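You operate a simulated robot arm through the tools that you are given. There is no shell and no other tool. Be economical: measure what you need, move in short steps, check, and stop when the job is done.

The job below is to be done with a simulated robot arm. You get a single attempt, and the scene is never put back.

JOB
Park machine two: brake on, pressure knob to 0, counter zeroed, keys locked, key off.
Fine: COUNT stays the chosen mode.

The check looks at the end state, three seconds after you hand in, the way a careful person would. Anything else that was tipped, shoved, dropped, spilled or broken makes it a failure.

ROBOT AND FRAMES
A 7-joint arm with a two-finger parallel gripper, fixed in place. Base frame: the origin is at the foot of the arm, x ahead of it, y to its left, z up. Units: cm, rad, N and s.
Its first joint turns from -2.897 to 2.897 rad. Payload 4.4 kg.
The TCP is the grasp point between the finger pads, 2.3 cm short of the fingertips. In the tool frame z runs along the fingers and y along their closing line. Largest opening 9.4 cm; finger width 3.8, thickness 1; the body of the gripper, 5.4 by 9.6 cm, starts 3.9 cm behind the TCP.
Orientation is told as [roll, pitch, yaw] about the base's x, y, z axes, in that order, counted from this pose: with the fingers straight down and closing along the base's y, the tool's x points along the base's -x, its y along +y and its z along -z.

CONTROLS
- The arm moves only by the tool send_rows. Its argument "targets" is a list of rows, each a list of 7 numbers: the shift along the tool's x, y, z in cm, then the turn, a rotation vector about the tool's x, y, z in rad, then the closure in counts, from 0 (fully open) to 255 (shut). In form: [[dx, dy, dz, wx, wy, wz, grip], ...]. A call has 1 to 10 rows; each row is the pose to reach, as a shift and turn from the pose commanded when the call began, along the tool's axes at that moment. Each row takes 0.2 s and may step no farther than 5 cm and 0.15 rad from the row before; otherwise, or with a gripper value out of range, the whole call is refused. Where a pose cannot be reached the arm comes as near as it can. A force on the tool above 40 N (or 10 N above the force at the start of the call, whichever is more), or a blocked arm, ends the call early, and 0.2 s more pass. The fingers move at their own pace (about 7.2 cm/s each) and stop on an object; they squeeze with about 25 N. The grip force told is the motor's: it shows also when the fingers shut on nothing. Time passes only in rows, and 0.2 s behind the last, so rows that repeat a pose let the fingers close. The reply holds the time, the measured pose of the TCP, the force on the tool along the base axes, the opening and the grip force, in the units named above and with some noise.
- Cameras (640 x 400 px; columns grow to the right, rows downward): "scene" is fixed at [39.83, 65.04, 139.08]; the picture's right is [-0.87, -0.49, 0.00], its down [-0.28, 0.50, -0.82] and it looks along [0.40, -0.72, -0.57] (base axes); focal length 351 px, centre (320, 200). "wrist" rides on the gripper at [8.6, 1.6, -7.4] in the tool frame; the picture's right is [-0.18, 0.98, 0.00], its down [-0.58, -0.11, -0.81] and it looks along [-0.79, -0.15, 0.59] (tool axes); focal length 243 px, centre (320, 200). There is no depth. A picture from a camera that has moved, and an enlarged one, comes with that camera's place and axes in the base frame and with its lens.
- camera(camera): a new picture of that camera. It takes no simulated time.
- inspect(camera, box): a new picture of the part [left, top, right, bottom] of that camera's present view, enlarged. It takes no simulated time.
- hand_in(): hands the job in; it is judged then, once.

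Go step by step. Nothing tells you positions but the pictures and the camera data: compare them with the known pose of the tool, close in by small moves and look again before you grip or let go. The budget is 120 turns and 84 pictures, counting those below and the enlarged ones. Unless the task says otherwise, let go and move clear before handing in, and close with one line.

The tools are called after "Emit:" by a JSON object that holds its "method" and its "body". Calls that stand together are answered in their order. send_rows: Moves the arm, as the interface text tells. Its arguments: {"type":"object","properties":{"targets":{"type":"array","items":{"type":"array","items":{"type":"number"}}}},"required":["targets"]} The other tools are called the same way: camera (camera) takes a picture; inspect (camera, box) takes an enlarged picture of a part of a camera's view; hand_in () hands the job in.

At the start:

```text
time: 0.0
position: [63.18, -2.08, 114.01]
tcp_rot: [0.0, -0.002, 0.0]
ft_force: [0.1, 0.1, 0.2]
finger_gap: 9.41
grip_force: 0.1
```

scene: 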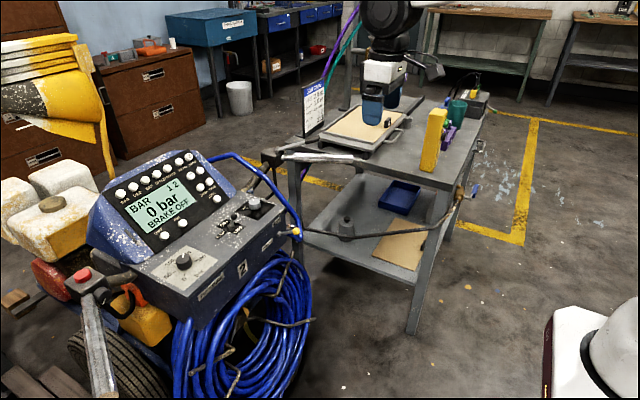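
wrist: 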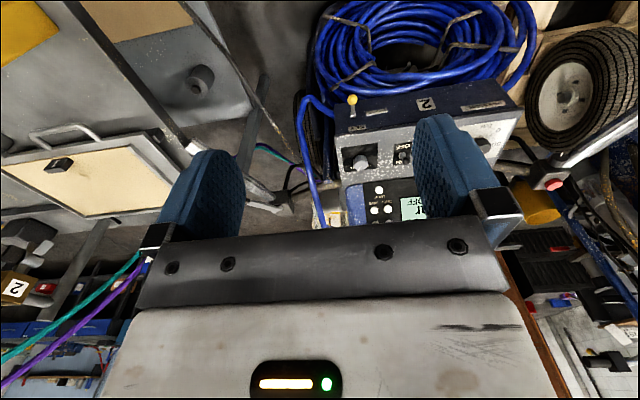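

I see a machine with a "2" plate, a display reading "BAR 12 / 0 bar / BRAKE OFF", a keypad, and a lower panel with a knob, switches and a key. I'll look closer before moving.

Emit:
{"method": "inspect", "body": {"camera": "scene", "box": [80, 140, 240, 240]}}

Emit:
{"method": "inspect", "body": {"camera": "scene", "box": [140, 180, 310, 310]}}

Emit:
{"method": "inspect", "body": {"camera": "wrist", "box": [320, 80, 560, 230]}}

Emit:
{"method": "inspect", "body": {"camera": "scene", "box": [280, 60, 440, 160]}}

```text
4.00 times, centred on (160, 190) of scene
camera zoom: at [39.83, 65.04, 139.08], right [-0.87, -0.49, 0.0], down [-0.28, 0.5, -0.82], along [0.4, -0.72, -0.57], focal length 1403 px, centre (960, 240)
```

zoom: 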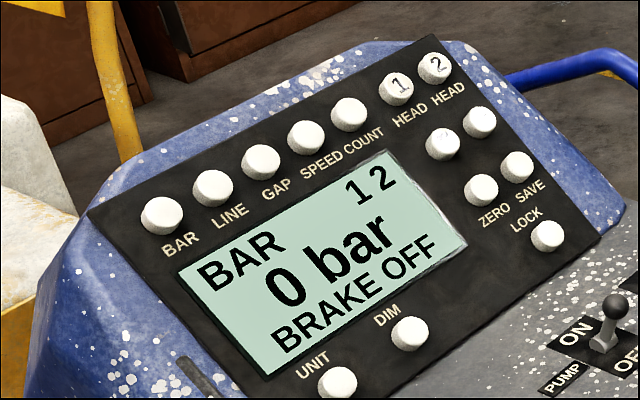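

```text
3.08 times, centred on (225, 245) of scene
camera zoom: at [39.83, 65.04, 139.08], right [-0.87, -0.49, 0.0], down [-0.28, 0.5, -0.82], along [0.4, -0.72, -0.57], focal length 1079 px, centre (612, 62)
```

zoom: 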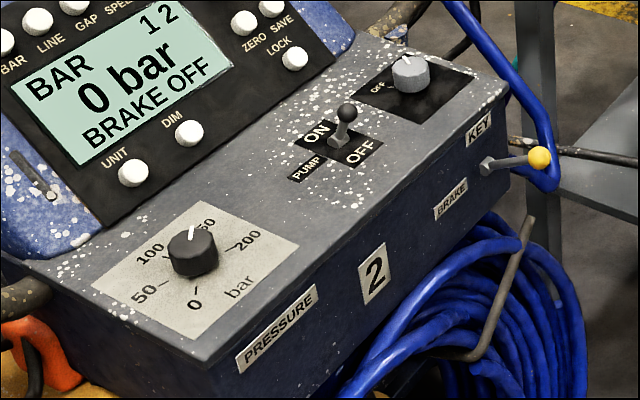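

```text
2.67 times, centred on (440, 155) of wrist
camera zoom: at [54.31, -0.36, 121.39], right [0.18, 0.98, 0.0], down [0.58, -0.11, 0.81], along [0.79, -0.15, -0.59], focal length 647 px, centre (0, 320)
```

zoom: 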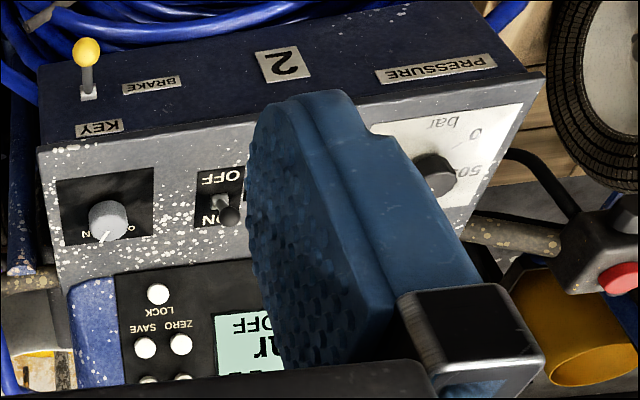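

```text
4.00 times, centred on (360, 110) of scene
camera zoom: at [39.83, 65.04, 139.08], right [-0.87, -0.49, 0.0], down [-0.28, 0.5, -0.82], along [0.4, -0.72, -0.57], focal length 1403 px, centre (160, 560)
```

zoom: 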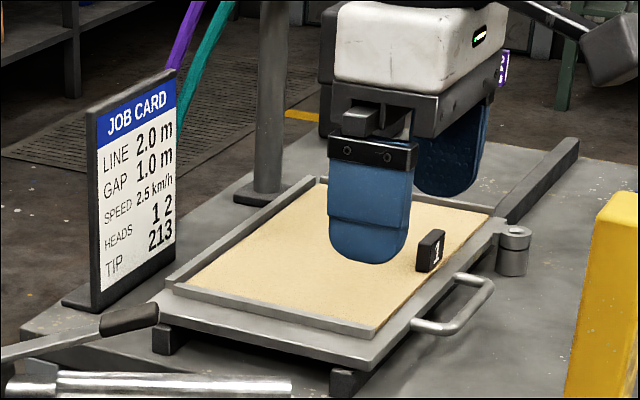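

The machine's control face points toward the arm: brake ball at about (83, 1, 75), key at about (97, 1, 80), pressure knob at about (97, 29, 80), keypad behind at about x = 107. I'll close the fingers, tip them forward and move nearer for a better wrist view.

Emit:
{"method": "send_rows", "body": {"targets": [[-1, 0.5, 1, 0, -0.1, 0, 255], [-2, 1, 2, 0, -0.2, 0, 255], [-3, 1.5, 3, 0, -0.3, 0, 255], [-4, 2, 4, 0, -0.4, 0, 255], [-5, 2.5, 5, 0, -0.5, 0, 255], [-6, 3, 6, 0, -0.5, 0, 255], [-7, 3, 6, 0, -0.5, 0, 255]]}}

Emit:
{"method": "camera", "body": {"camera": "wrist"}}

Emit:
{"method": "camera", "body": {"camera": "scene"}}

```text
time: 1.6
position: [70.17, 1.0, 107.95]
tcp_rot: [0.001, -0.502, -0.001]
ft_force: [-0.3, 0.2, 0.7]
finger_gap: 0.0
grip_force: 24.5
```

```text
77 pictures are left
camera wrist: at [58.82, 2.63, 110.23], right [0.16, 0.98, 0.09], down [0.12, -0.11, 0.99], along [0.98, -0.15, -0.14], focal length 243 px, centre (320, 200)
```

wrist: 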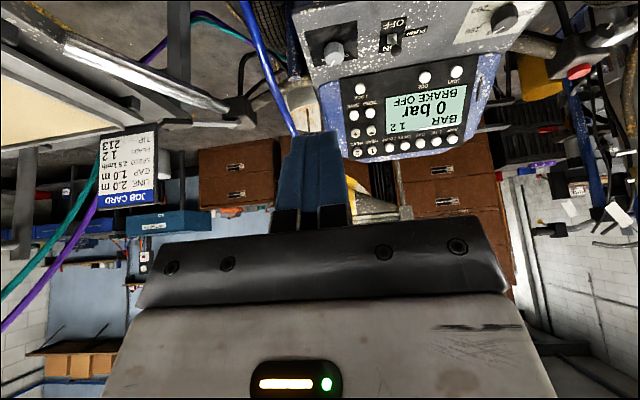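

```text
76 pictures are left
```

scene: 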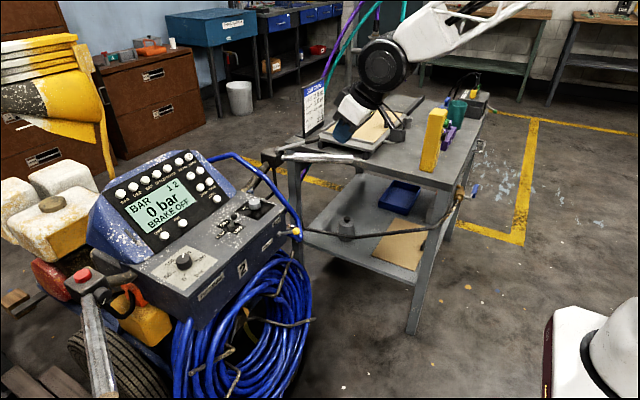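

The keypad now shows well in the wrist view. I'll enlarge it.

Emit:
{"method": "inspect", "body": {"camera": "wrist", "box": [300, 0, 540, 160]}}

```text
2.50 times, centred on (420, 80) of wrist
camera zoom: at [58.82, 2.63, 110.23], right [0.16, 0.98, 0.09], down [0.12, -0.11, 0.99], along [0.98, -0.15, -0.14], focal length 606 px, centre (70, 500)
```

zoom: 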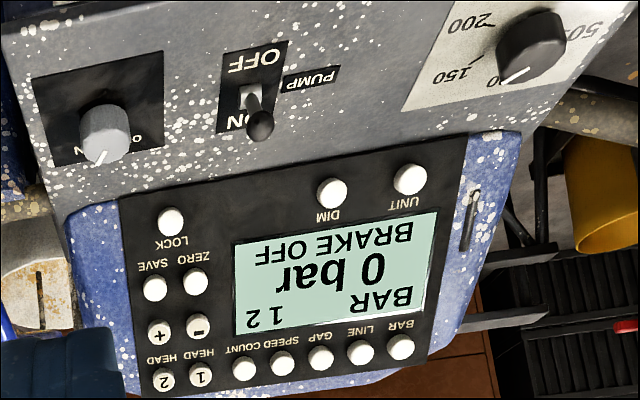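

Labels and button places are clear: row direction is parallel to y, and the keypad tilts about 45°. I'll do the brake first, hovering above the yellow ball with the tool vertical.

Emit:
{"method": "send_rows", "body": {"targets": [[0, 0, 4.5, 0, 0.1, 0, 255], [0, 0, 9, 0, 0.2, 0, 255], [0, 0, 13.5, 0, 0.3, 0, 255], [0, 0, 18, 0, 0.4, 0, 255], [0, 0, 22.5, 0, 0.5, 0, 255], [0.1, 0, 26.2, 0, 0.502, 0, 255], [0.1, 0, 26.2, 0, 0.502, 0, 255]]}}

Emit:
{"method": "inspect", "body": {"camera": "scene", "box": [220, 150, 380, 250]}}

Emit:
{"method": "camera", "body": {"camera": "wrist"}}

```text
time: 3.2
position: [82.55, 1.11, 84.91]
tcp_rot: [0.0, 0.002, -0.001]
ft_force: [0.3, 0.4, 0.3]
finger_gap: 0.03
grip_force: 25.3
```

```text
4.00 times, centred on (300, 200) of scene
camera zoom: at [39.83, 65.04, 139.08], right [-0.87, -0.49, 0.0], down [-0.28, 0.5, -0.82], along [0.4, -0.72, -0.57], focal length 1403 px, centre (400, 200)
```

zoom: 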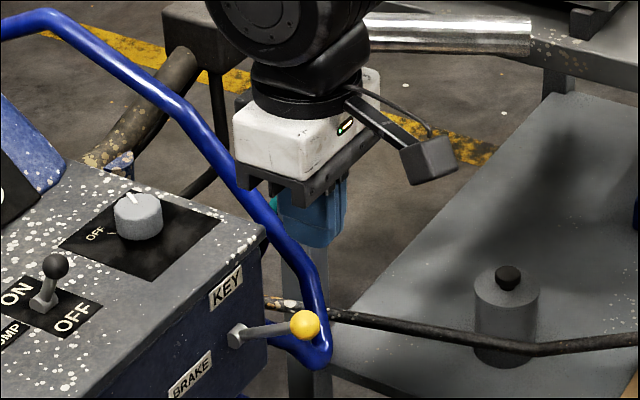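

```text
73 pictures are left
camera wrist: at [73.83, 2.64, 92.24], right [0.18, 0.98, 0.0], down [0.58, -0.11, 0.81], along [0.79, -0.15, -0.59], focal length 243 px, centre (320, 200)
```

wrist: 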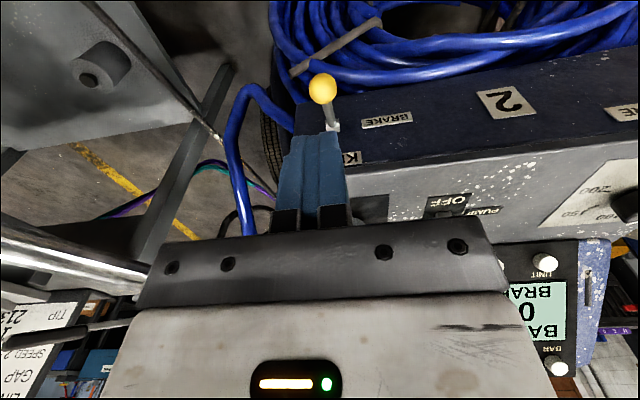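

The closed fingertips stand right above the brake ball and everything around is clear. I'll press down in small steps.

Emit:
{"method": "send_rows", "body": {"targets": [[-0.2, 0, 3, 0, 0, 0, 255], [-0.2, 0, 6, 0, 0, 0, 255], [-0.2, 0, 7.5, 0, 0, 0, 255], [-0.2, 0, 9, 0, 0, 0, 255], [-0.2, 0, 10.5, 0, 0, 0, 255], [-0.2, 0, 12, 0, 0, 0, 255]]}}

Emit:
{"method": "inspect", "body": {"camera": "scene", "box": [80, 150, 360, 325]}}

```text
time: 4.6
position: [82.69, 1.07, 73.02]
tcp_rot: [0.001, 0.003, 0.0]
ft_force: [0.5, 0.4, -0.3]
finger_gap: 0.0
grip_force: 25.3
```

```text
2.29 times, centred on (220, 238) of scene
camera zoom: at [39.83, 65.04, 139.08], right [-0.87, -0.49, 0.0], down [-0.28, 0.5, -0.82], along [0.4, -0.72, -0.57], focal length 802 px, centre (549, 114)
```

zoom: 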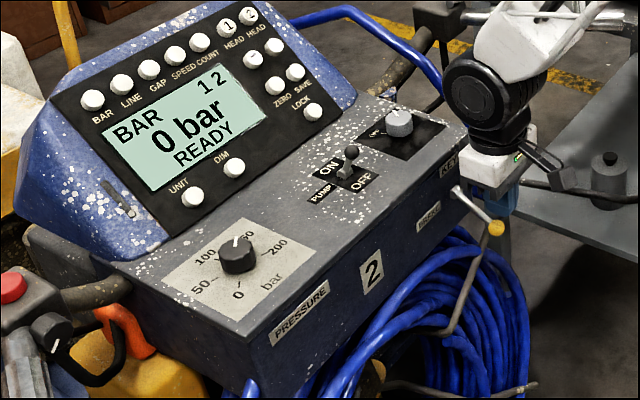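

The display went from "BRAKE OFF" to "READY", with the lever down: brake on. Next I go up and over to the pressure knob.

Emit:
{"method": "send_rows", "body": {"targets": [[0, 0, -5, 0, 0, 0, 255], [0, 0, -10, 0, 0, 0, 255], [0, 0, -15, 0, 0, 0, 255], [0, 0, -20, 0, 0, 0, 255], [-1.4, 4.6, -20.5, 0, 0, 0, 255], [-2.8, 9.2, -21, 0, 0, 0, 200], [-4.2, 13.8, -21.5, 0, 0, 0, 100], [-5.6, 18.4, -22, 0, 0, 0, 0], [-7, 23, -22, 0, 0, 0, 0], [-7.6, 27.5, -22, 0, 0, 0, 0]]}}

Emit:
{"method": "camera", "body": {"camera": "wrist"}}

Emit:
{"method": "camera", "body": {"camera": "scene"}}

```text
time: 6.8
position: [90.52, 28.41, 94.99]
tcp_rot: [0.0, 0.002, 0.0]
ft_force: [-0.3, -0.1, -0.2]
finger_gap: 9.4
grip_force: 0.1
```

```text
71 pictures are left
camera wrist: at [81.74, 30.05, 102.47], right [0.18, 0.98, 0.0], down [0.58, -0.11, 0.81], along [0.79, -0.15, -0.59], focal length 243 px, centre (320, 200)
```

wrist: 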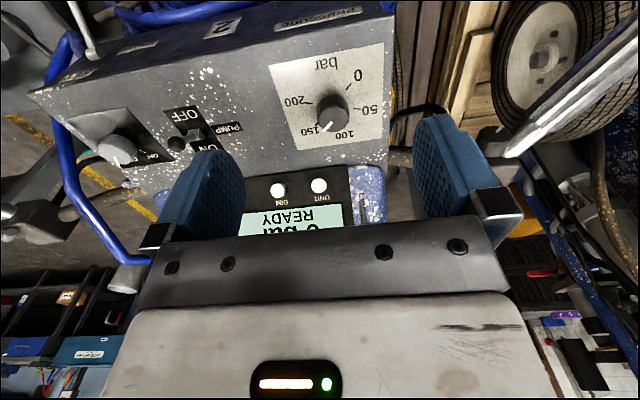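

```text
70 pictures are left
```

scene: 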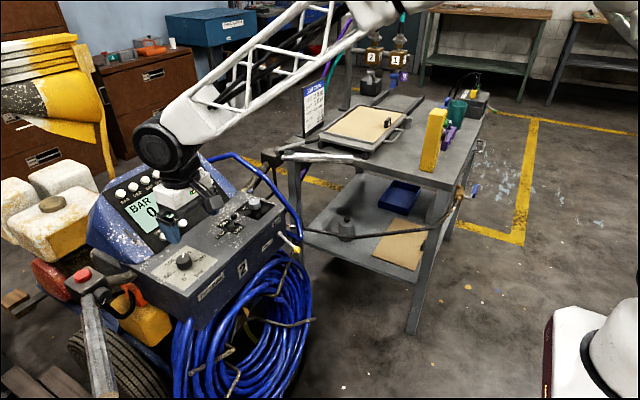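

Emit:
{"method": "inspect", "body": {"camera": "wrist", "box": [250, 30, 410, 170]}}

Emit:
{"method": "inspect", "body": {"camera": "scene", "box": [110, 220, 250, 330]}}

```text
2.86 times, centred on (330, 100) of wrist
camera zoom: at [81.74, 30.05, 102.47], right [0.18, 0.98, 0.0], down [0.58, -0.11, 0.81], along [0.79, -0.15, -0.59], focal length 693 px, centre (291, 486)
```

zoom: 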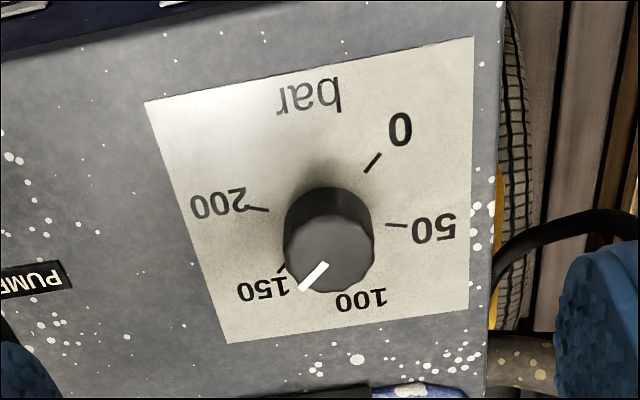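

```text
3.64 times, centred on (180, 275) of scene
camera zoom: at [39.83, 65.04, 139.08], right [-0.87, -0.49, 0.0], down [-0.28, 0.5, -0.82], along [0.4, -0.72, -0.57], focal length 1275 px, centre (829, -73)
```

zoom: 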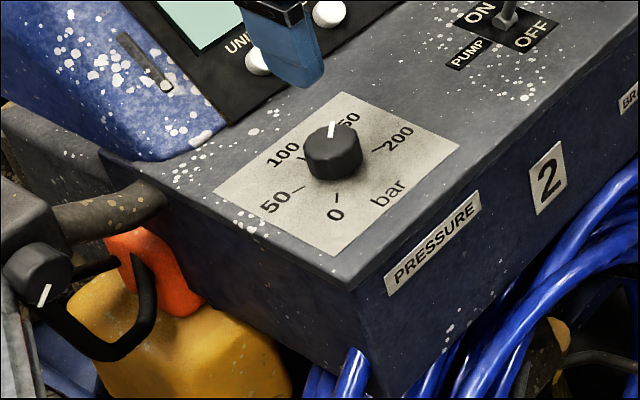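

The knob top is near (96.9, 28.5, 80.7), about 3.2 cm wide, pointing at 150. The 0 mark is about 190° counter-clockwise as seen from above, so I'll turn it in two strokes. First I hover over it with the tool pre-turned.

Emit:
{"method": "send_rows", "body": {"targets": [[-1.1, 0, 1.5, 0, 0, 0.14, 90], [-2.2, 0, 3, 0, 0, 0.28, 90], [-3.3, 0, 4.5, 0, 0, 0.42, 90], [-4.4, 0.1, 6, 0, 0, 0.56, 90], [-5.5, 0.1, 7.5, 0, 0, 0.7, 90], [-6.4, 0.1, 8.5, 0, 0, 0.82, 90]]}}

Emit:
{"method": "camera", "body": {"camera": "wrist"}}

Emit:
{"method": "inspect", "body": {"camera": "scene", "box": [110, 200, 270, 320]}}

```text
time: 8.2
position: [96.81, 28.54, 86.56]
tcp_rot: [-0.001, 0.001, -0.821]
ft_force: [0.3, 0.1, 0.2]
finger_gap: 6.08
grip_force: 0.0
```

```text
67 pictures are left
camera wrist: at [91.95, 36.08, 93.96], right [0.85, 0.53, 0.0], down [0.32, -0.5, 0.81], along [0.43, -0.68, -0.59], focal length 243 px, centre (320, 200)
```

wrist: 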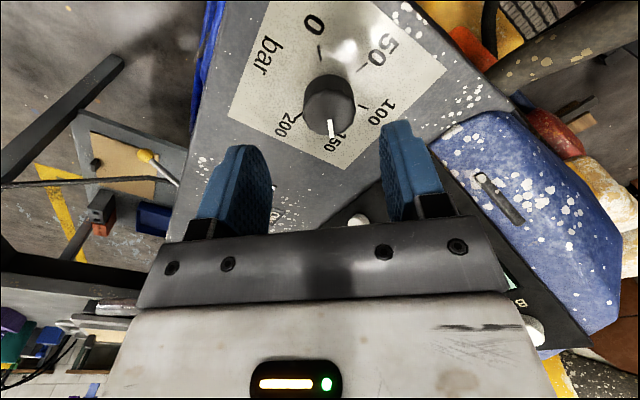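

```text
3.33 times, centred on (190, 260) of scene
camera zoom: at [39.83, 65.04, 139.08], right [-0.87, -0.49, 0.0], down [-0.28, 0.5, -0.82], along [0.4, -0.72, -0.57], focal length 1169 px, centre (753, 0)
```

zoom: 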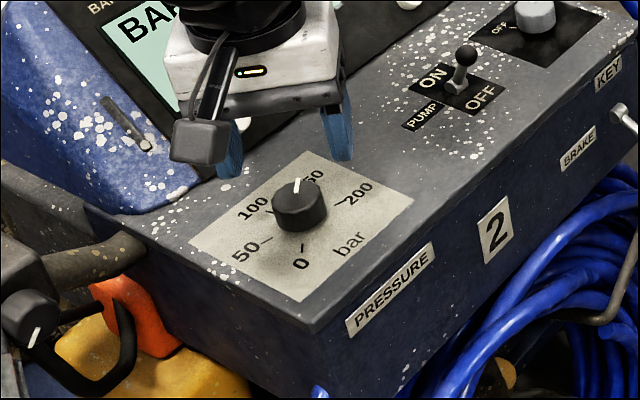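

The knob sits about 0.35 cm toward +tool y from the middle. I'll correct that, descend and close on it.

Emit:
{"method": "send_rows", "body": {"targets": [[0, 0.35, 2, 0, 0, 0, 90], [0, 0.35, 4, 0, 0, 0, 90], [0, 0.35, 4.6, 0, 0, 0, 90], [0, 0.35, 4.6, 0, 0, 0, 255], [0, 0.35, 4.6, 0, 0, 0, 255], [0, 0.35, 4.6, 0, 0, 0, 255]]}}

Emit:
{"method": "camera", "body": {"camera": "wrist"}}

```text
time: 9.5
position: [97.06, 28.84, 81.92]
tcp_rot: [0.003, 0.001, -0.818]
ft_force: [7.2, 4.0, -6.3]
finger_gap: 3.3
grip_force: 44.6
stopped in row 6: the force on the tool passed its limit (the readings are from after the stop); the commanded pose is now the measured one
```

```text
65 pictures are left
camera wrist: at [92.2, 36.42, 89.31], right [0.84, 0.54, 0.0], down [0.32, -0.5, 0.81], along [0.43, -0.68, -0.59], focal length 243 px, centre (320, 200)
```

wrist: 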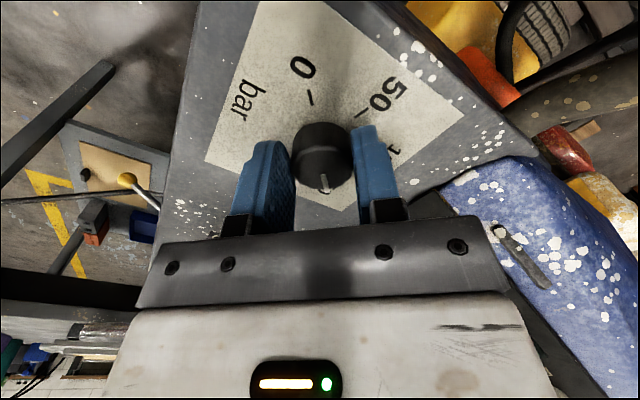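

The knob is held (3.3 cm). I'll turn it counter-clockwise as seen from above.

Emit:
{"method": "send_rows", "body": {"targets": [[0, 0.1, 0, 0, 0, -0.1, 255], [0, 0.1, 0, 0, 0, -0.25, 255], [0, 0.1, 0, 0, 0, -0.4, 255], [0, 0.1, 0, 0, 0, -0.55, 255], [0, 0.1, 0, 0, 0, -0.7, 255], [0, 0.1, 0, 0, 0, -0.85, 255], [0, 0.1, 0, 0, 0, -1.0, 255], [0, 0.1, 0, 0, 0, -1.15, 255], [0, 0.1, 0, 0, 0, -1.3, 255], [0, 0.1, 0, 0, 0, -1.45, 255]]}}

Emit:
{"method": "camera", "body": {"camera": "wrist"}}

```text
time: 10.1
position: [96.89, 28.99, 81.92]
tcp_rot: [-0.002, 0.002, -0.6]
ft_force: [-12.9, -9.1, 6.8]
finger_gap: 3.32
grip_force: 45.3
stopped in row 3: the force on the tool passed its limit (the readings are from after the stop); the commanded pose is now the measured one
```

```text
64 pictures are left
camera wrist: at [90.65, 35.13, 89.32], right [0.71, 0.71, 0.0], down [0.42, -0.42, 0.81], along [0.57, -0.57, -0.59], focal length 243 px, centre (320, 200)
```

wrist: 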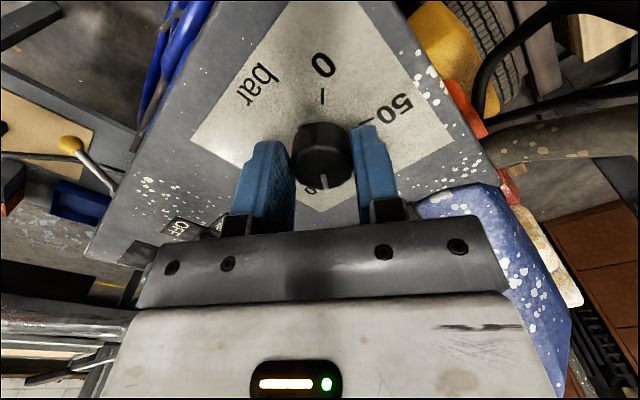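

The knob turns with the grip but a centring mismatch trips the force limit; it seems about 0.6 cm off along tool −x. I'll open a bit, recentre, regrip and continue.

Emit:
{"method": "send_rows", "body": {"targets": [[0, 0, 0, 0, 0, 0, 140], [0, 0, 0, 0, 0, 0, 140], [-0.6, -0.08, 0, 0, 0, 0.1, 140], [-0.6, -0.08, 0, 0, 0, 0.2, 140], [-0.6, -0.08, 0, 0, 0, 0.2, 255], [-0.6, -0.08, 0, 0, 0, 0.2, 255], [-0.6, -0.08, 0, 0, 0, 0.2, 255]]}}

```text
time: 11.7
position: [97.45, 28.56, 81.76]
tcp_rot: [-0.003, 0.002, -0.798]
ft_force: [20.3, 13.6, -9.4]
finger_gap: 3.29
grip_force: 44.5
```

Gripped again with a ~25 N side force toward +tool y, so I'll nudge that way and read the force.

Emit:
{"method": "send_rows", "body": {"targets": [[0, 0.05, 0, 0, 0, 0, 255], [0, 0.1, 0, 0, 0, 0, 255], [0, 0.1, 0, 0, 0, 0, 255]]}}

```text
time: 12.5
position: [97.48, 28.62, 81.82]
tcp_rot: [-0.003, 0.002, -0.799]
ft_force: [-7.7, 1.5, 4.4]
finger_gap: 3.29
grip_force: 45.0
```

Centred now. I'll turn a little and watch the force.

Emit:
{"method": "send_rows", "body": {"targets": [[0, 0, 0, 0, 0, -0.1, 255], [0, 0, 0, 0, 0, -0.2, 255], [0, 0, 0, 0, 0, -0.3, 255]]}}

```text
time: 13.3
position: [97.49, 28.45, 82.01]
tcp_rot: [-0.002, 0.001, -0.499]
ft_force: [-28.2, -11.5, 10.3]
finger_gap: 3.28
grip_force: 45.1
```

It turns with moderate force; I'll relieve the force slightly as I continue.

Emit:
{"method": "send_rows", "body": {"targets": [[0.05, -0.08, 0, 0, 0, 0, 255], [0.05, -0.08, 0, 0, 0, -0.1, 255], [0.06, -0.08, 0, 0, 0, -0.2, 255], [0.08, -0.1, 0, 0, 0, -0.3, 255]]}}

Emit:
{"method": "inspect", "body": {"camera": "wrist", "box": [220, 40, 420, 220]}}

```text
time: 14.3
position: [97.5, 28.49, 81.94]
tcp_rot: [-0.001, 0.001, -0.198]
ft_force: [13.0, -7.2, -7.5]
finger_gap: 3.3
grip_force: 45.0
```

```text
2.22 times, centred on (320, 130) of wrist
camera zoom: at [89.2, 31.84, 89.29], right [0.37, 0.93, 0.0], down [0.55, -0.22, 0.81], along [0.75, -0.3, -0.59], focal length 539 px, centre (320, 356)
```

zoom: 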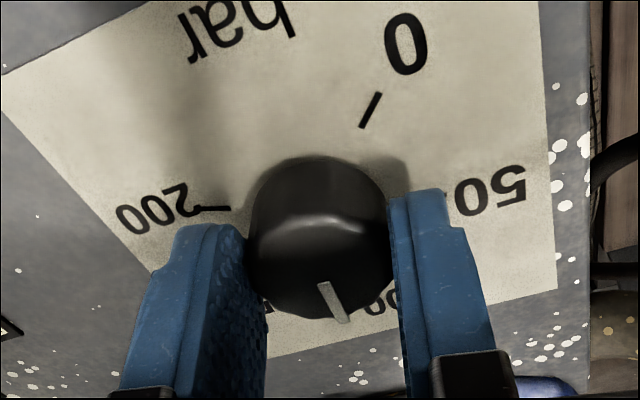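

The pointer is following (now near 115). I'll keep turning.

Emit:
{"method": "send_rows", "body": {"targets": [[0, 0, 0, 0, 0, -0.1, 255], [0, 0, 0, 0, 0, -0.2, 255], [0, 0, 0, 0, 0, -0.3, 255], [0, 0, 0, 0, 0, -0.4, 255], [0, 0, 0, 0, 0, -0.5, 255], [0, 0, 0, 0, 0, -0.6, 255], [0, 0, 0, 0, 0, -0.7, 255], [0, 0, 0, 0, 0, -0.8, 255], [0, 0, 0, 0, 0, -0.9, 255], [0, 0, 0, 0, 0, -1.0, 255]]}}

Emit:
{"method": "inspect", "body": {"camera": "wrist", "box": [220, 40, 420, 220]}}

```text
time: 16.1
position: [97.4, 28.52, 81.95]
tcp_rot: [0.0, 0.001, 0.596]
ft_force: [8.9, -3.9, -3.2]
finger_gap: 3.28
grip_force: 45.7
stopped in row 9: the force on the tool passed its limit (the readings are from after the stop); the commanded pose is now the measured one
```

```text
2.22 times, centred on (320, 130) of wrist
camera zoom: at [89.28, 24.97, 89.3], right [-0.4, 0.92, 0.0], down [0.54, 0.24, 0.81], along [0.74, 0.32, -0.59], focal length 539 px, centre (320, 356)
```

zoom: 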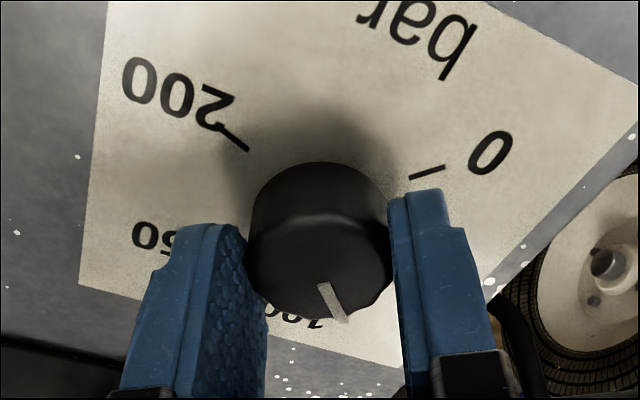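

The knob follows firmly (about 75 now). I'll continue in the same grip.

Emit:
{"method": "send_rows", "body": {"targets": [[0, 0, 0, 0, 0, -0.1, 255], [0, 0, 0, 0, 0, -0.2, 255], [0, 0, 0, 0, 0, -0.3, 255], [0, 0, 0, 0, 0, -0.4, 255], [0, 0, 0, 0, 0, -0.5, 255], [0, 0, 0, 0, 0, -0.6, 255], [0, 0, 0, 0, 0, -0.7, 255], [0, 0, 0, 0, 0, -0.8, 255]]}}

Emit:
{"method": "inspect", "body": {"camera": "wrist", "box": [220, 40, 420, 220]}}

```text
time: 17.8
position: [97.37, 28.38, 82.02]
tcp_rot: [0.0, 0.0, 1.286]
ft_force: [10.0, -1.6, -4.9]
finger_gap: 3.27
grip_force: 44.9
stopped in row 8: the force on the tool passed its limit (the readings are from after the stop); the commanded pose is now the measured one
```

```text
2.22 times, centred on (320, 130) of wrist
camera zoom: at [93.38, 20.62, 89.3], right [-0.89, 0.45, 0.0], down [0.27, 0.53, 0.81], along [0.37, 0.72, -0.59], focal length 539 px, centre (320, 356)
```

zoom: 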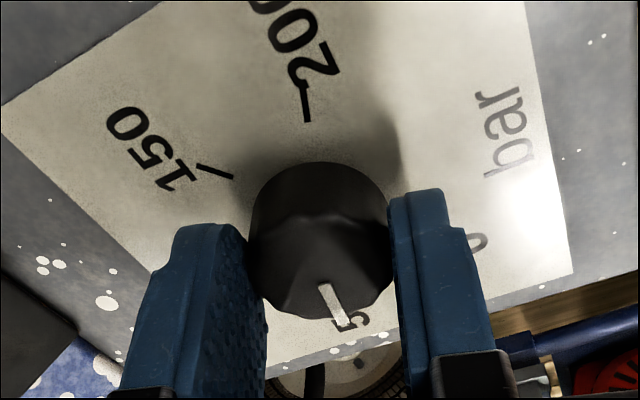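

Nearly at 50-ish; about 55° to go. I'll continue turning in this grip.

Emit:
{"method": "send_rows", "body": {"targets": [[0, 0, 0, 0, 0, -0.1, 255], [0, 0, 0, 0, 0, -0.2, 255], [0, 0, 0, 0, 0, -0.3, 255], [0, 0, 0, 0, 0, -0.4, 255], [0, 0, 0, 0, 0, -0.5, 255], [0, 0, 0, 0, 0, -0.6, 255], [0, 0, 0, 0, 0, -0.7, 255], [0, 0, 0, 0, 0, -0.8, 255]]}}

Emit:
{"method": "inspect", "body": {"camera": "wrist", "box": [220, 40, 420, 220]}}

Emit:
{"method": "camera", "body": {"camera": "scene"}}

```text
time: 19.0
position: [97.53, 28.37, 81.88]
tcp_rot: [-0.001, 0.001, 1.765]
ft_force: [10.8, 0.1, -5.8]
finger_gap: 3.26
grip_force: 45.3
stopped in row 6: the force on the tool passed its limit (the readings are from after the stop); the commanded pose is now the measured one
```

```text
2.22 times, centred on (320, 130) of wrist
camera zoom: at [97.49, 19.65, 89.29], right [-1.0, -0.01, 0.0], down [-0.01, 0.59, 0.81], along [-0.01, 0.81, -0.59], focal length 539 px, centre (320, 356)
```

zoom: 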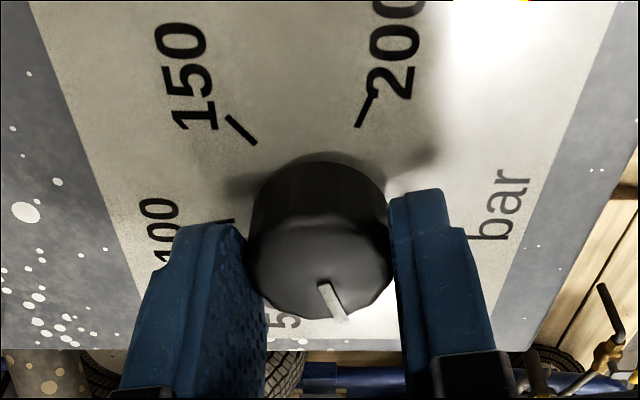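

```text
59 pictures are left
```

scene: 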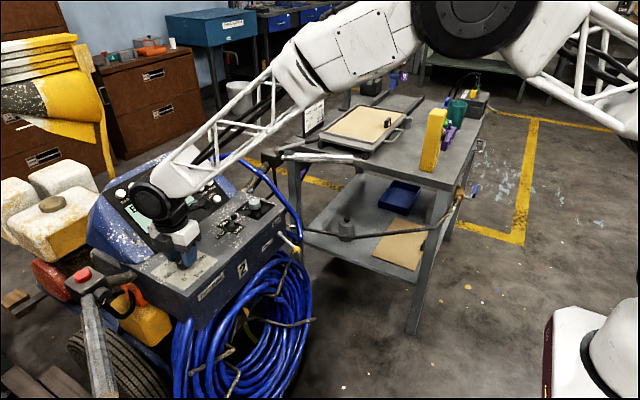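

About 25–30° left by my estimate. I'll turn a further 0.45 rad and then let go to check.

Emit:
{"method": "send_rows", "body": {"targets": [[0, 0, 0, 0, 0, -0.1, 255], [0, 0, 0, 0, 0, -0.2, 255], [0, 0, 0, 0, 0, -0.3, 255], [0, 0, 0, 0, 0, -0.4, 255], [0, 0, 0, 0, 0, -0.46, 255]]}}

Emit:
{"method": "inspect", "body": {"camera": "wrist", "box": [220, 40, 420, 220]}}

```text
time: 20.2
position: [97.43, 28.44, 81.81]
tcp_rot: [0.0, -0.001, 2.225]
ft_force: [30.2, 8.7, -13.0]
finger_gap: 3.26
grip_force: 45.1
```

```text
2.22 times, centred on (320, 130) of wrist
camera zoom: at [101.43, 20.61, 89.31], right [-0.89, -0.45, 0.0], down [-0.27, 0.53, 0.81], along [-0.36, 0.72, -0.59], focal length 539 px, centre (320, 356)
```

zoom: 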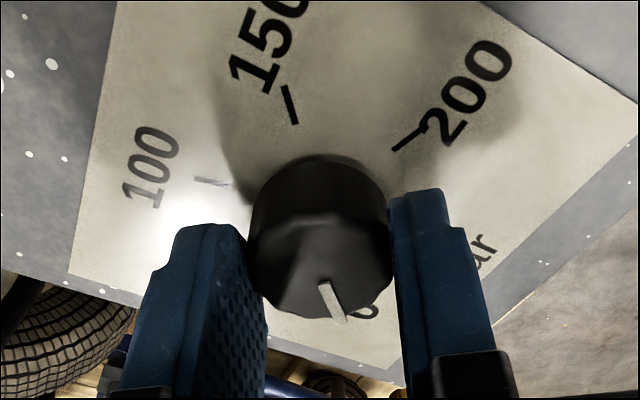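

The pointer is close to 0. I'll open, rise and look.

Emit:
{"method": "send_rows", "body": {"targets": [[0, 0, 0, 0, 0, 0, 120], [0, 0, 0, 0, 0, 0, 100], [0, 0, -3, 0, 0, 0, 90], [0, 0, -6, 0, 0, 0, 90], [0, 0, -9, 0, 0, 0, 90]]}}

Emit:
{"method": "inspect", "body": {"camera": "wrist", "box": [220, 20, 420, 200]}}

Emit:
{"method": "inspect", "body": {"camera": "scene", "box": [110, 200, 270, 320]}}

```text
time: 21.4
position: [97.47, 28.48, 90.87]
tcp_rot: [0.003, 0.0, 2.225]
ft_force: [-0.6, 0.1, -0.1]
finger_gap: 6.04
grip_force: 0.0
```

```text
2.22 times, centred on (320, 110) of wrist
camera zoom: at [101.3, 20.64, 98.2], right [-0.89, -0.45, 0.0], down [-0.27, 0.53, 0.81], along [-0.37, 0.72, -0.59], focal length 539 px, centre (320, 400)
```

zoom: 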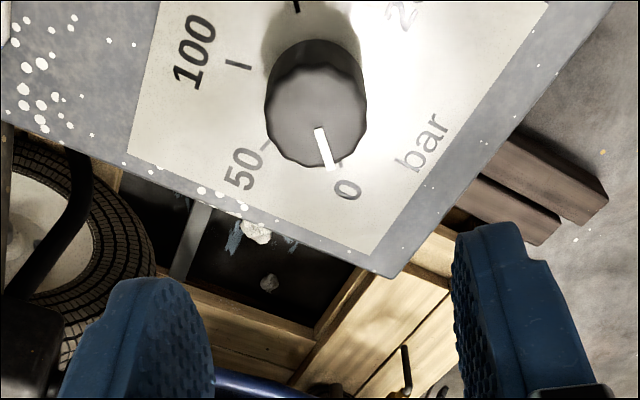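

```text
3.33 times, centred on (190, 260) of scene
camera zoom: at [39.83, 65.04, 139.08], right [-0.87, -0.49, 0.0], down [-0.28, 0.5, -0.82], along [0.4, -0.72, -0.57], focal length 1169 px, centre (753, 0)
```

zoom: 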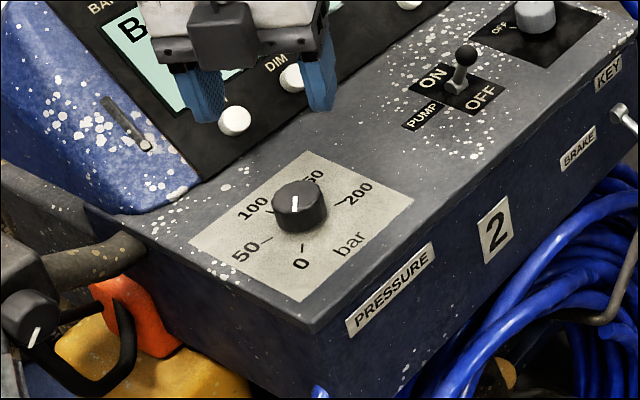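

Pointer looks to be at or very near 0. I'll unwind the yaw and view it from a second angle.

Emit:
{"method": "send_rows", "body": {"targets": [[-0.3, 0.4, -1, 0, 0, 0.148, 90], [-0.6, 0.8, -2, 0, 0, 0.296, 90], [-0.9, 1.2, -3, 0, 0, 0.444, 90], [-1.2, 1.6, -4, 0, 0, 0.592, 90], [-1.5, 2, -4, 0, 0, 0.74, 90], [-1.8, 2.4, -4, 0, 0, 0.888, 90], [-2.1, 2.8, -4, 0, 0, 1.036, 90], [-2.4, 3.2, -4, 0, 0, 1.184, 90], [-2.7, 3.57, -4, 0, 0, 1.332, 90], [-2.7, 3.57, -4, 0, 0, 1.48, 90]]}}

Emit:
{"method": "send_rows", "body": {"targets": [[0, 0, 0, 0, 0, 0.148, 90], [0, 0, 0, 0, 0, 0.296, 90], [0, 0, 0, 0, 0, 0.444, 90], [0, 0, 0, 0, 0, 0.592, 90], [0, 0, 0, 0, 0, 0.74, 90], [0, 0, 0, 0, 0, 0.745, 90]]}}

Emit:
{"method": "inspect", "body": {"camera": "wrist", "box": [250, 0, 410, 140]}}

Emit:
{"method": "inspect", "body": {"camera": "scene", "box": [150, 230, 220, 290]}}

```text
time: 23.6
position: [92.9, 28.36, 94.91]
tcp_rot: [0.0, 0.0, 0.741]
ft_force: [-0.8, -0.2, 0.2]
finger_gap: 6.08
grip_force: 0.0
```

```text
time: 25.0
position: [93.0, 28.3, 94.96]
tcp_rot: [0.001, 0.0, -0.002]
ft_force: [-1.5, -0.6, 0.2]
finger_gap: 6.08
grip_force: 0.1
```

```text
2.86 times, centred on (330, 70) of wrist
camera zoom: at [84.25, 30.04, 102.32], right [0.19, 0.98, 0.0], down [0.58, -0.11, 0.81], along [0.79, -0.15, -0.59], focal length 693 px, centre (291, 571)
```

zoom: 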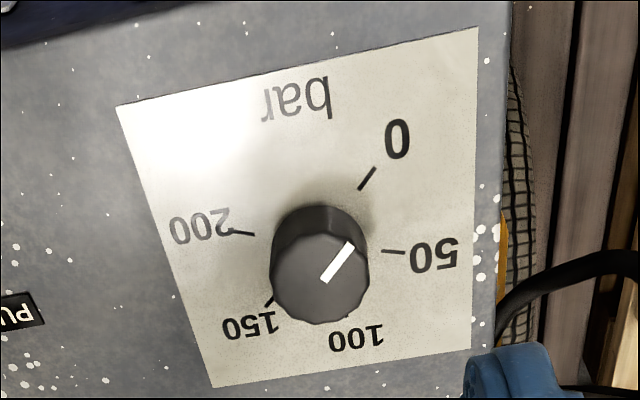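

```text
6.67 times, centred on (185, 260) of scene
camera zoom: at [39.83, 65.04, 139.08], right [-0.87, -0.49, 0.0], down [-0.28, 0.5, -0.82], along [0.4, -0.72, -0.57], focal length 2338 px, centre (1220, -200)
```

zoom: 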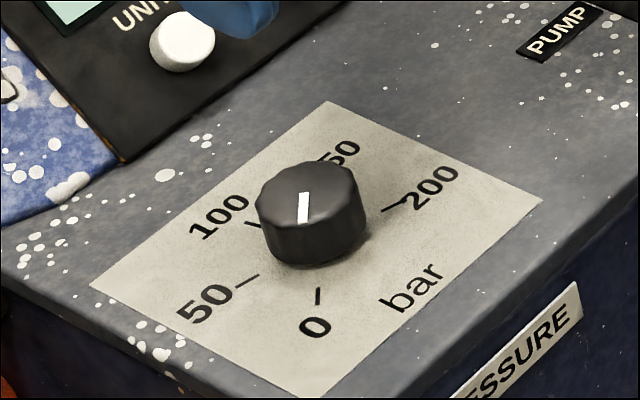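

The pointer line parallels the 0 tick in both views: pressure is at 0. Next the keypad: close the fingers, tilt 45° and move in front of COUNT.

Emit:
{"method": "send_rows", "body": {"targets": [[-2, -2.5, -3, 0, -0.13, 0, 255], [-4, -5, -5, 0, -0.26, 0, 255], [-6.5, -8, -6, 0, -0.39, 0, 255], [-9, -11, -6, 0, -0.52, 0, 255], [-11.5, -14, -5.5, 0, -0.65, 0, 255], [-13.5, -16.6, -5.5, 0, -0.785, 0, 255], [-15, -16.6, -5, 0, -0.785, 0, 255]]}}

Emit:
{"method": "camera", "body": {"camera": "wrist"}}

Emit:
{"method": "camera", "body": {"camera": "scene"}}

```text
time: 26.6
position: [108.03, 11.74, 99.96]
tcp_rot: [0.0, -0.787, 0.0]
ft_force: [0.0, 0.0, 0.1]
finger_gap: 0.0
grip_force: 24.9
```

```text
53 pictures are left
camera wrist: at [96.59, 13.32, 99.1], right [0.13, 0.98, 0.13], down [-0.16, -0.11, 0.98], along [0.98, -0.15, 0.14], focal length 243 px, centre (320, 200)
```

wrist: 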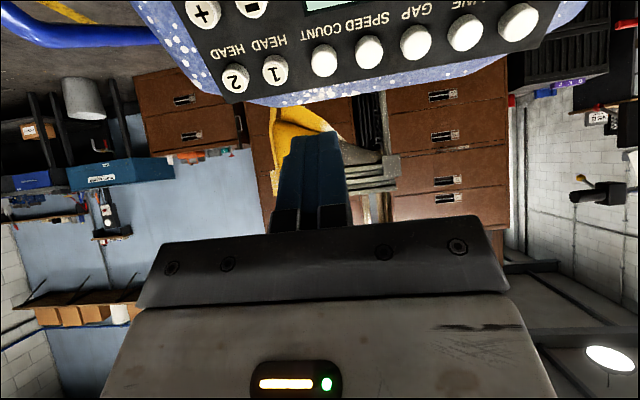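

```text
52 pictures are left
```

scene: 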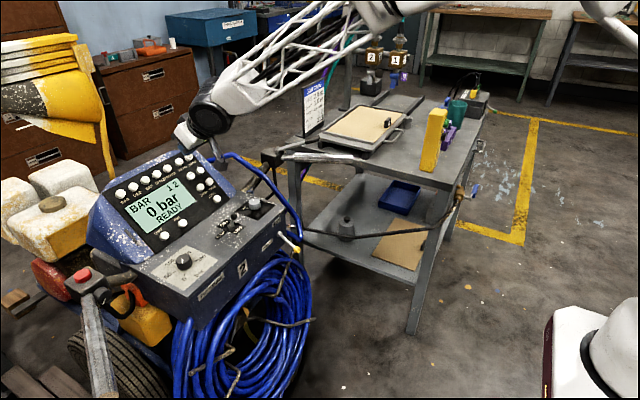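

Pose reached and COUNT is confirmed near (117.5, 11.8, 91). I'll approach along the keypad normal and press gently.

Emit:
{"method": "send_rows", "body": {"targets": [[-0.36, 0.05, 4.5, 0, 0, 0, 255], [-0.36, 0.05, 8.5, 0, 0, 0, 255], [-0.36, 0.05, 9.5, 0, 0, 0, 255], [-0.36, 0.05, 10.2, 0, 0, 0, 255], [-0.36, 0.05, 10.7, 0, 0, 0, 255], [-0.36, 0.05, 11.1, 0, 0, 0, 255]]}}

Emit:
{"method": "inspect", "body": {"camera": "scene", "box": [80, 120, 260, 250]}}

Emit:
{"method": "camera", "body": {"camera": "wrist"}}

```text
time: 28.0
position: [116.19, 11.79, 92.36]
tcp_rot: [0.0, -0.787, 0.0]
ft_force: [-3.9, -1.2, 1.4]
finger_gap: 0.01
grip_force: 25.1
```

```text
3.08 times, centred on (170, 185) of scene
camera zoom: at [39.83, 65.04, 139.08], right [-0.87, -0.49, 0.0], down [-0.28, 0.5, -0.82], along [0.4, -0.72, -0.57], focal length 1079 px, centre (782, 246)
```

zoom: 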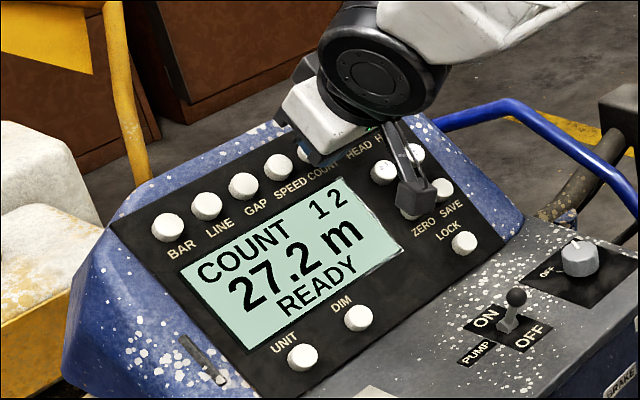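

```text
50 pictures are left
camera wrist: at [104.65, 13.51, 91.46], right [0.13, 0.98, 0.13], down [-0.16, -0.11, 0.98], along [0.98, -0.15, 0.14], focal length 243 px, centre (320, 200)
```

wrist: 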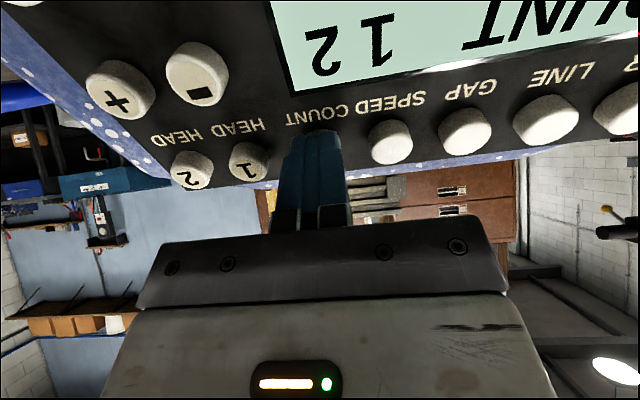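

Display shows COUNT mode, 27.2 m. I'll retreat, reduce the tilt (to keep the wrist camera clear of the pump toggle) and line up with ZERO.

Emit:
{"method": "send_rows", "body": {"targets": [[0, 0, -3, 0, 0, 0, 255], [0, 0, -6.5, 0, 0, 0, 255], [3, -1.4, -7, 0, 0.13, 0, 255], [6, -2.8, -7, 0, 0.26, 0, 255], [9, -4.2, -6, 0, 0.385, 0, 255], [9, -4.2, -4.4, 0, 0.385, 0, 255]]}}

Emit:
{"method": "camera", "body": {"camera": "wrist"}}

Emit:
{"method": "inspect", "body": {"camera": "scene", "box": [80, 120, 260, 250]}}

```text
time: 29.4
position: [106.56, 7.58, 89.05]
tcp_rot: [0.001, -0.398, -0.002]
ft_force: [-0.1, 0.1, 0.1]
finger_gap: 0.0
grip_force: 25.5
```

```text
49 pictures are left
camera wrist: at [95.57, 9.26, 92.51], right [0.17, 0.98, 0.07], down [0.22, -0.11, 0.97], along [0.96, -0.15, -0.24], focal length 243 px, centre (320, 200)
```

wrist: 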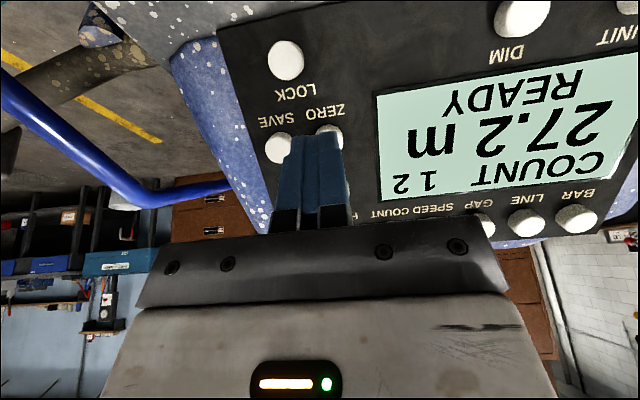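

```text
3.08 times, centred on (170, 185) of scene
camera zoom: at [39.83, 65.04, 139.08], right [-0.87, -0.49, 0.0], down [-0.28, 0.5, -0.82], along [0.4, -0.72, -0.57], focal length 1079 px, centre (782, 246)
```

zoom: 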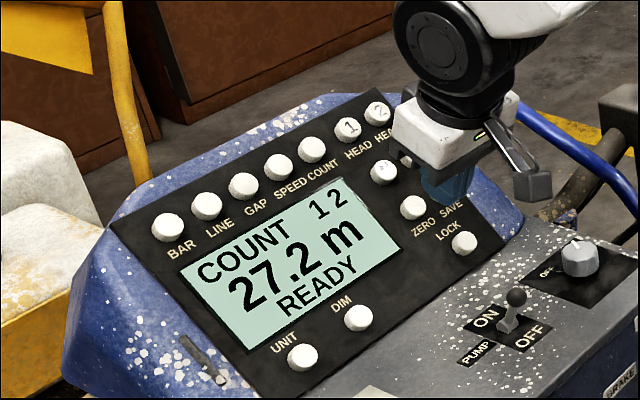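

Aligned with ZERO (within ~0.15 cm). Pressing along the keypad normal.

Emit:
{"method": "send_rows", "body": {"targets": [[-0.94, 0.15, 2.3, 0, 0, 0, 255], [-1.32, 0.15, 3.24, 0, 0, 0, 255], [-1.5, 0.15, 3.7, 0, 0, 0, 255], [-1.62, 0.15, 3.98, 0, 0, 0, 255], [-1.7, 0.15, 4.16, 0, 0, 0, 255]]}}

Emit:
{"method": "inspect", "body": {"camera": "scene", "box": [80, 120, 260, 250]}}

Emit:
{"method": "camera", "body": {"camera": "wrist"}}

```text
time: 30.3
position: [109.46, 7.73, 86.24]
tcp_rot: [-0.002, -0.398, 0.0]
ft_force: [-19.5, -2.4, 9.5]
finger_gap: 0.0
grip_force: 24.5
stopped in row 4: the force on the tool passed its limit (the readings are from after the stop); the commanded pose is now the measured one
```

```text
3.08 times, centred on (170, 185) of scene
camera zoom: at [39.83, 65.04, 139.08], right [-0.87, -0.49, 0.0], down [-0.28, 0.5, -0.82], along [0.4, -0.72, -0.57], focal length 1079 px, centre (782, 246)
```

zoom: 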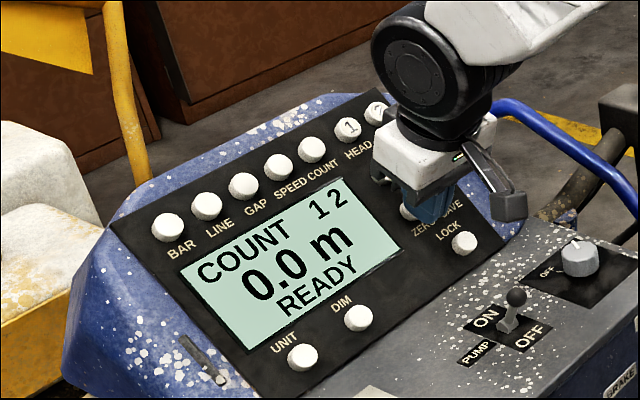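

```text
46 pictures are left
camera wrist: at [98.46, 9.42, 89.73], right [0.17, 0.98, 0.07], down [0.22, -0.11, 0.97], along [0.96, -0.15, -0.24], focal length 243 px, centre (320, 200)
```

wrist: 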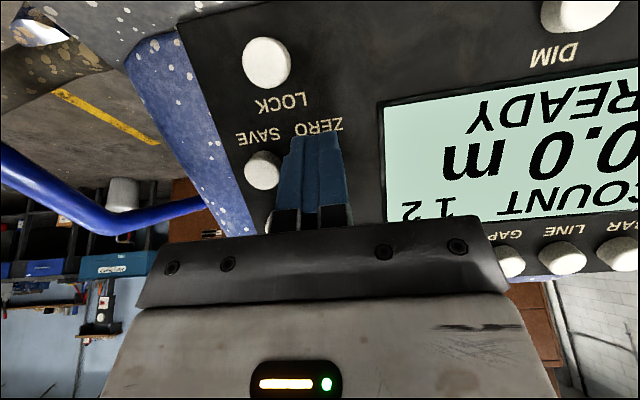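

Counter shows 0.0 m. I'll retreat and line up with LOCK.

Emit:
{"method": "send_rows", "body": {"targets": [[0.75, 0, -1.85, 0, 0, 0, 255], [1.5, 0, -3.7, 0, 0, 0, 255], [4, -1, -2.7, 0, 0, 0, 255], [6.4, -1.83, -1.6, 0, 0, 0, 255]]}}

Emit:
{"method": "camera", "body": {"camera": "wrist"}}

Emit:
{"method": "inspect", "body": {"camera": "scene", "box": [80, 120, 260, 250]}}

```text
time: 31.3
position: [102.88, 5.86, 85.3]
tcp_rot: [-0.001, -0.4, 0.001]
ft_force: [-0.1, 0.7, 0.8]
finger_gap: 0.0
grip_force: 24.8
```

```text
45 pictures are left
camera wrist: at [91.98, 7.55, 88.68], right [0.17, 0.98, 0.07], down [0.22, -0.11, 0.97], along [0.96, -0.15, -0.24], focal length 243 px, centre (320, 200)
```

wrist: 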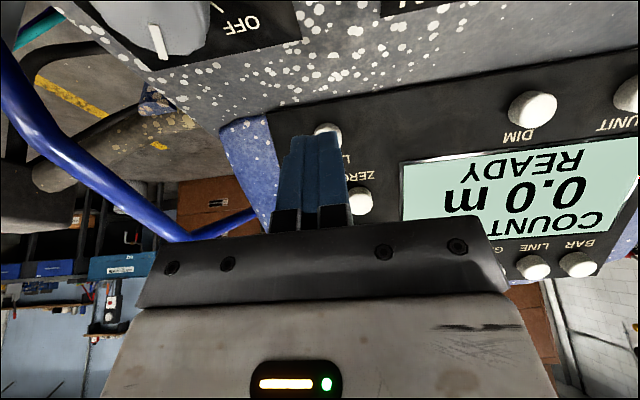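

```text
3.08 times, centred on (170, 185) of scene
camera zoom: at [39.83, 65.04, 139.08], right [-0.87, -0.49, 0.0], down [-0.28, 0.5, -0.82], along [0.4, -0.72, -0.57], focal length 1079 px, centre (782, 246)
```

zoom: 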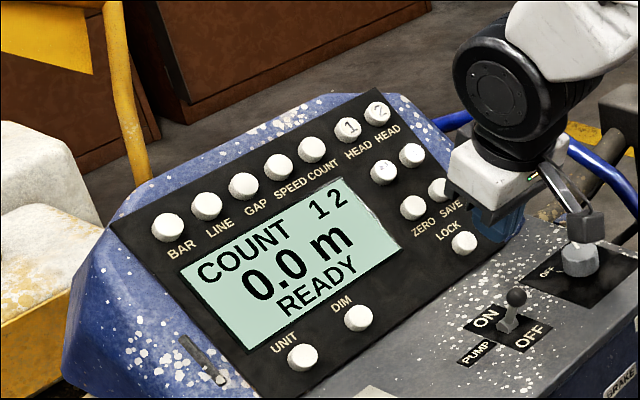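

Aligned with LOCK; pressing, slightly upslope to keep clear of the panel.

Emit:
{"method": "send_rows", "body": {"targets": [[-1.31, 0.12, 2.15, 0, 0, 0, 255], [-1.69, 0.12, 3.09, 0, 0, 0, 255], [-1.87, 0.12, 3.55, 0, 0, 0, 255], [-1.99, 0.12, 3.83, 0, 0, 0, 255]]}}

Emit:
{"method": "inspect", "body": {"camera": "scene", "box": [80, 120, 260, 250]}}

```text
time: 32.3
position: [106.32, 6.17, 82.88]
tcp_rot: [0.0, -0.403, 0.001]
ft_force: [-0.5, 0.4, 5.5]
finger_gap: 0.04
grip_force: 24.9
stopped in row 4: the force on the tool passed its limit (the readings are from after the stop); the commanded pose is now the measured one
```

```text
3.08 times, centred on (170, 185) of scene
camera zoom: at [39.83, 65.04, 139.08], right [-0.87, -0.49, 0.0], down [-0.28, 0.5, -0.82], along [0.4, -0.72, -0.57], focal length 1079 px, centre (782, 246)
```

zoom: 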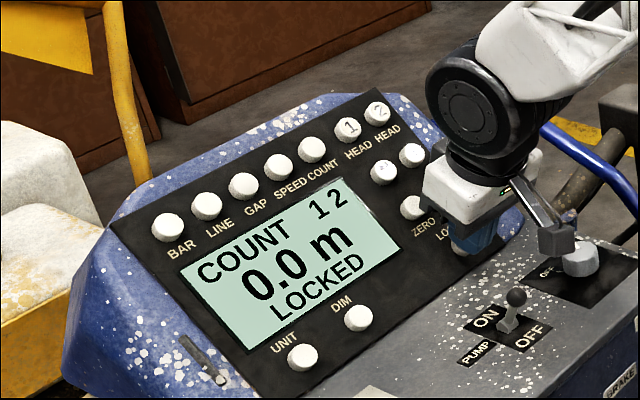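

Display now reads LOCKED. I'll back off and view the key switch from above.

Emit:
{"method": "send_rows", "body": {"targets": [[1.5, 0, -3.7, 0, 0, 0, 255], [2, 0, -8, 0, 0, 0, 255], [4.5, -1.5, -11, 0, 0.1, 0, 200], [7, -3, -14, 0, 0.2, 0, 100], [9.3, -4.2, -14.8, 0, 0.3, 0, 90], [9.3, -4.2, -14.8, 0, 0.403, 0, 90]]}}

Emit:
{"method": "camera", "body": {"camera": "wrist"}}

Emit:
{"method": "inspect", "body": {"camera": "scene", "box": [210, 170, 290, 240]}}

```text
time: 33.7
position: [91.93, 1.76, 92.75]
tcp_rot: [0.001, 0.004, -0.001]
ft_force: [0.3, 0.2, -0.5]
finger_gap: 6.08
grip_force: 0.1
```

```text
42 pictures are left
camera wrist: at [83.17, 3.44, 100.21], right [0.18, 0.98, 0.0], down [0.59, -0.11, 0.8], along [0.79, -0.15, -0.6], focal length 243 px, centre (320, 200)
```

wrist: 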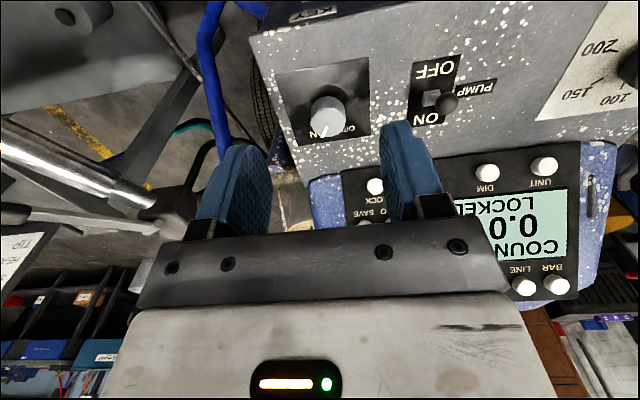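

```text
5.71 times, centred on (250, 205) of scene
camera zoom: at [39.83, 65.04, 139.08], right [-0.87, -0.49, 0.0], down [-0.28, 0.5, -0.82], along [0.4, -0.72, -0.57], focal length 2004 px, centre (720, 171)
```

zoom: 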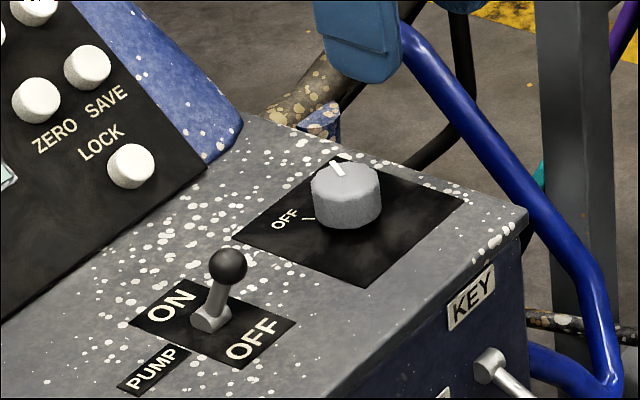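

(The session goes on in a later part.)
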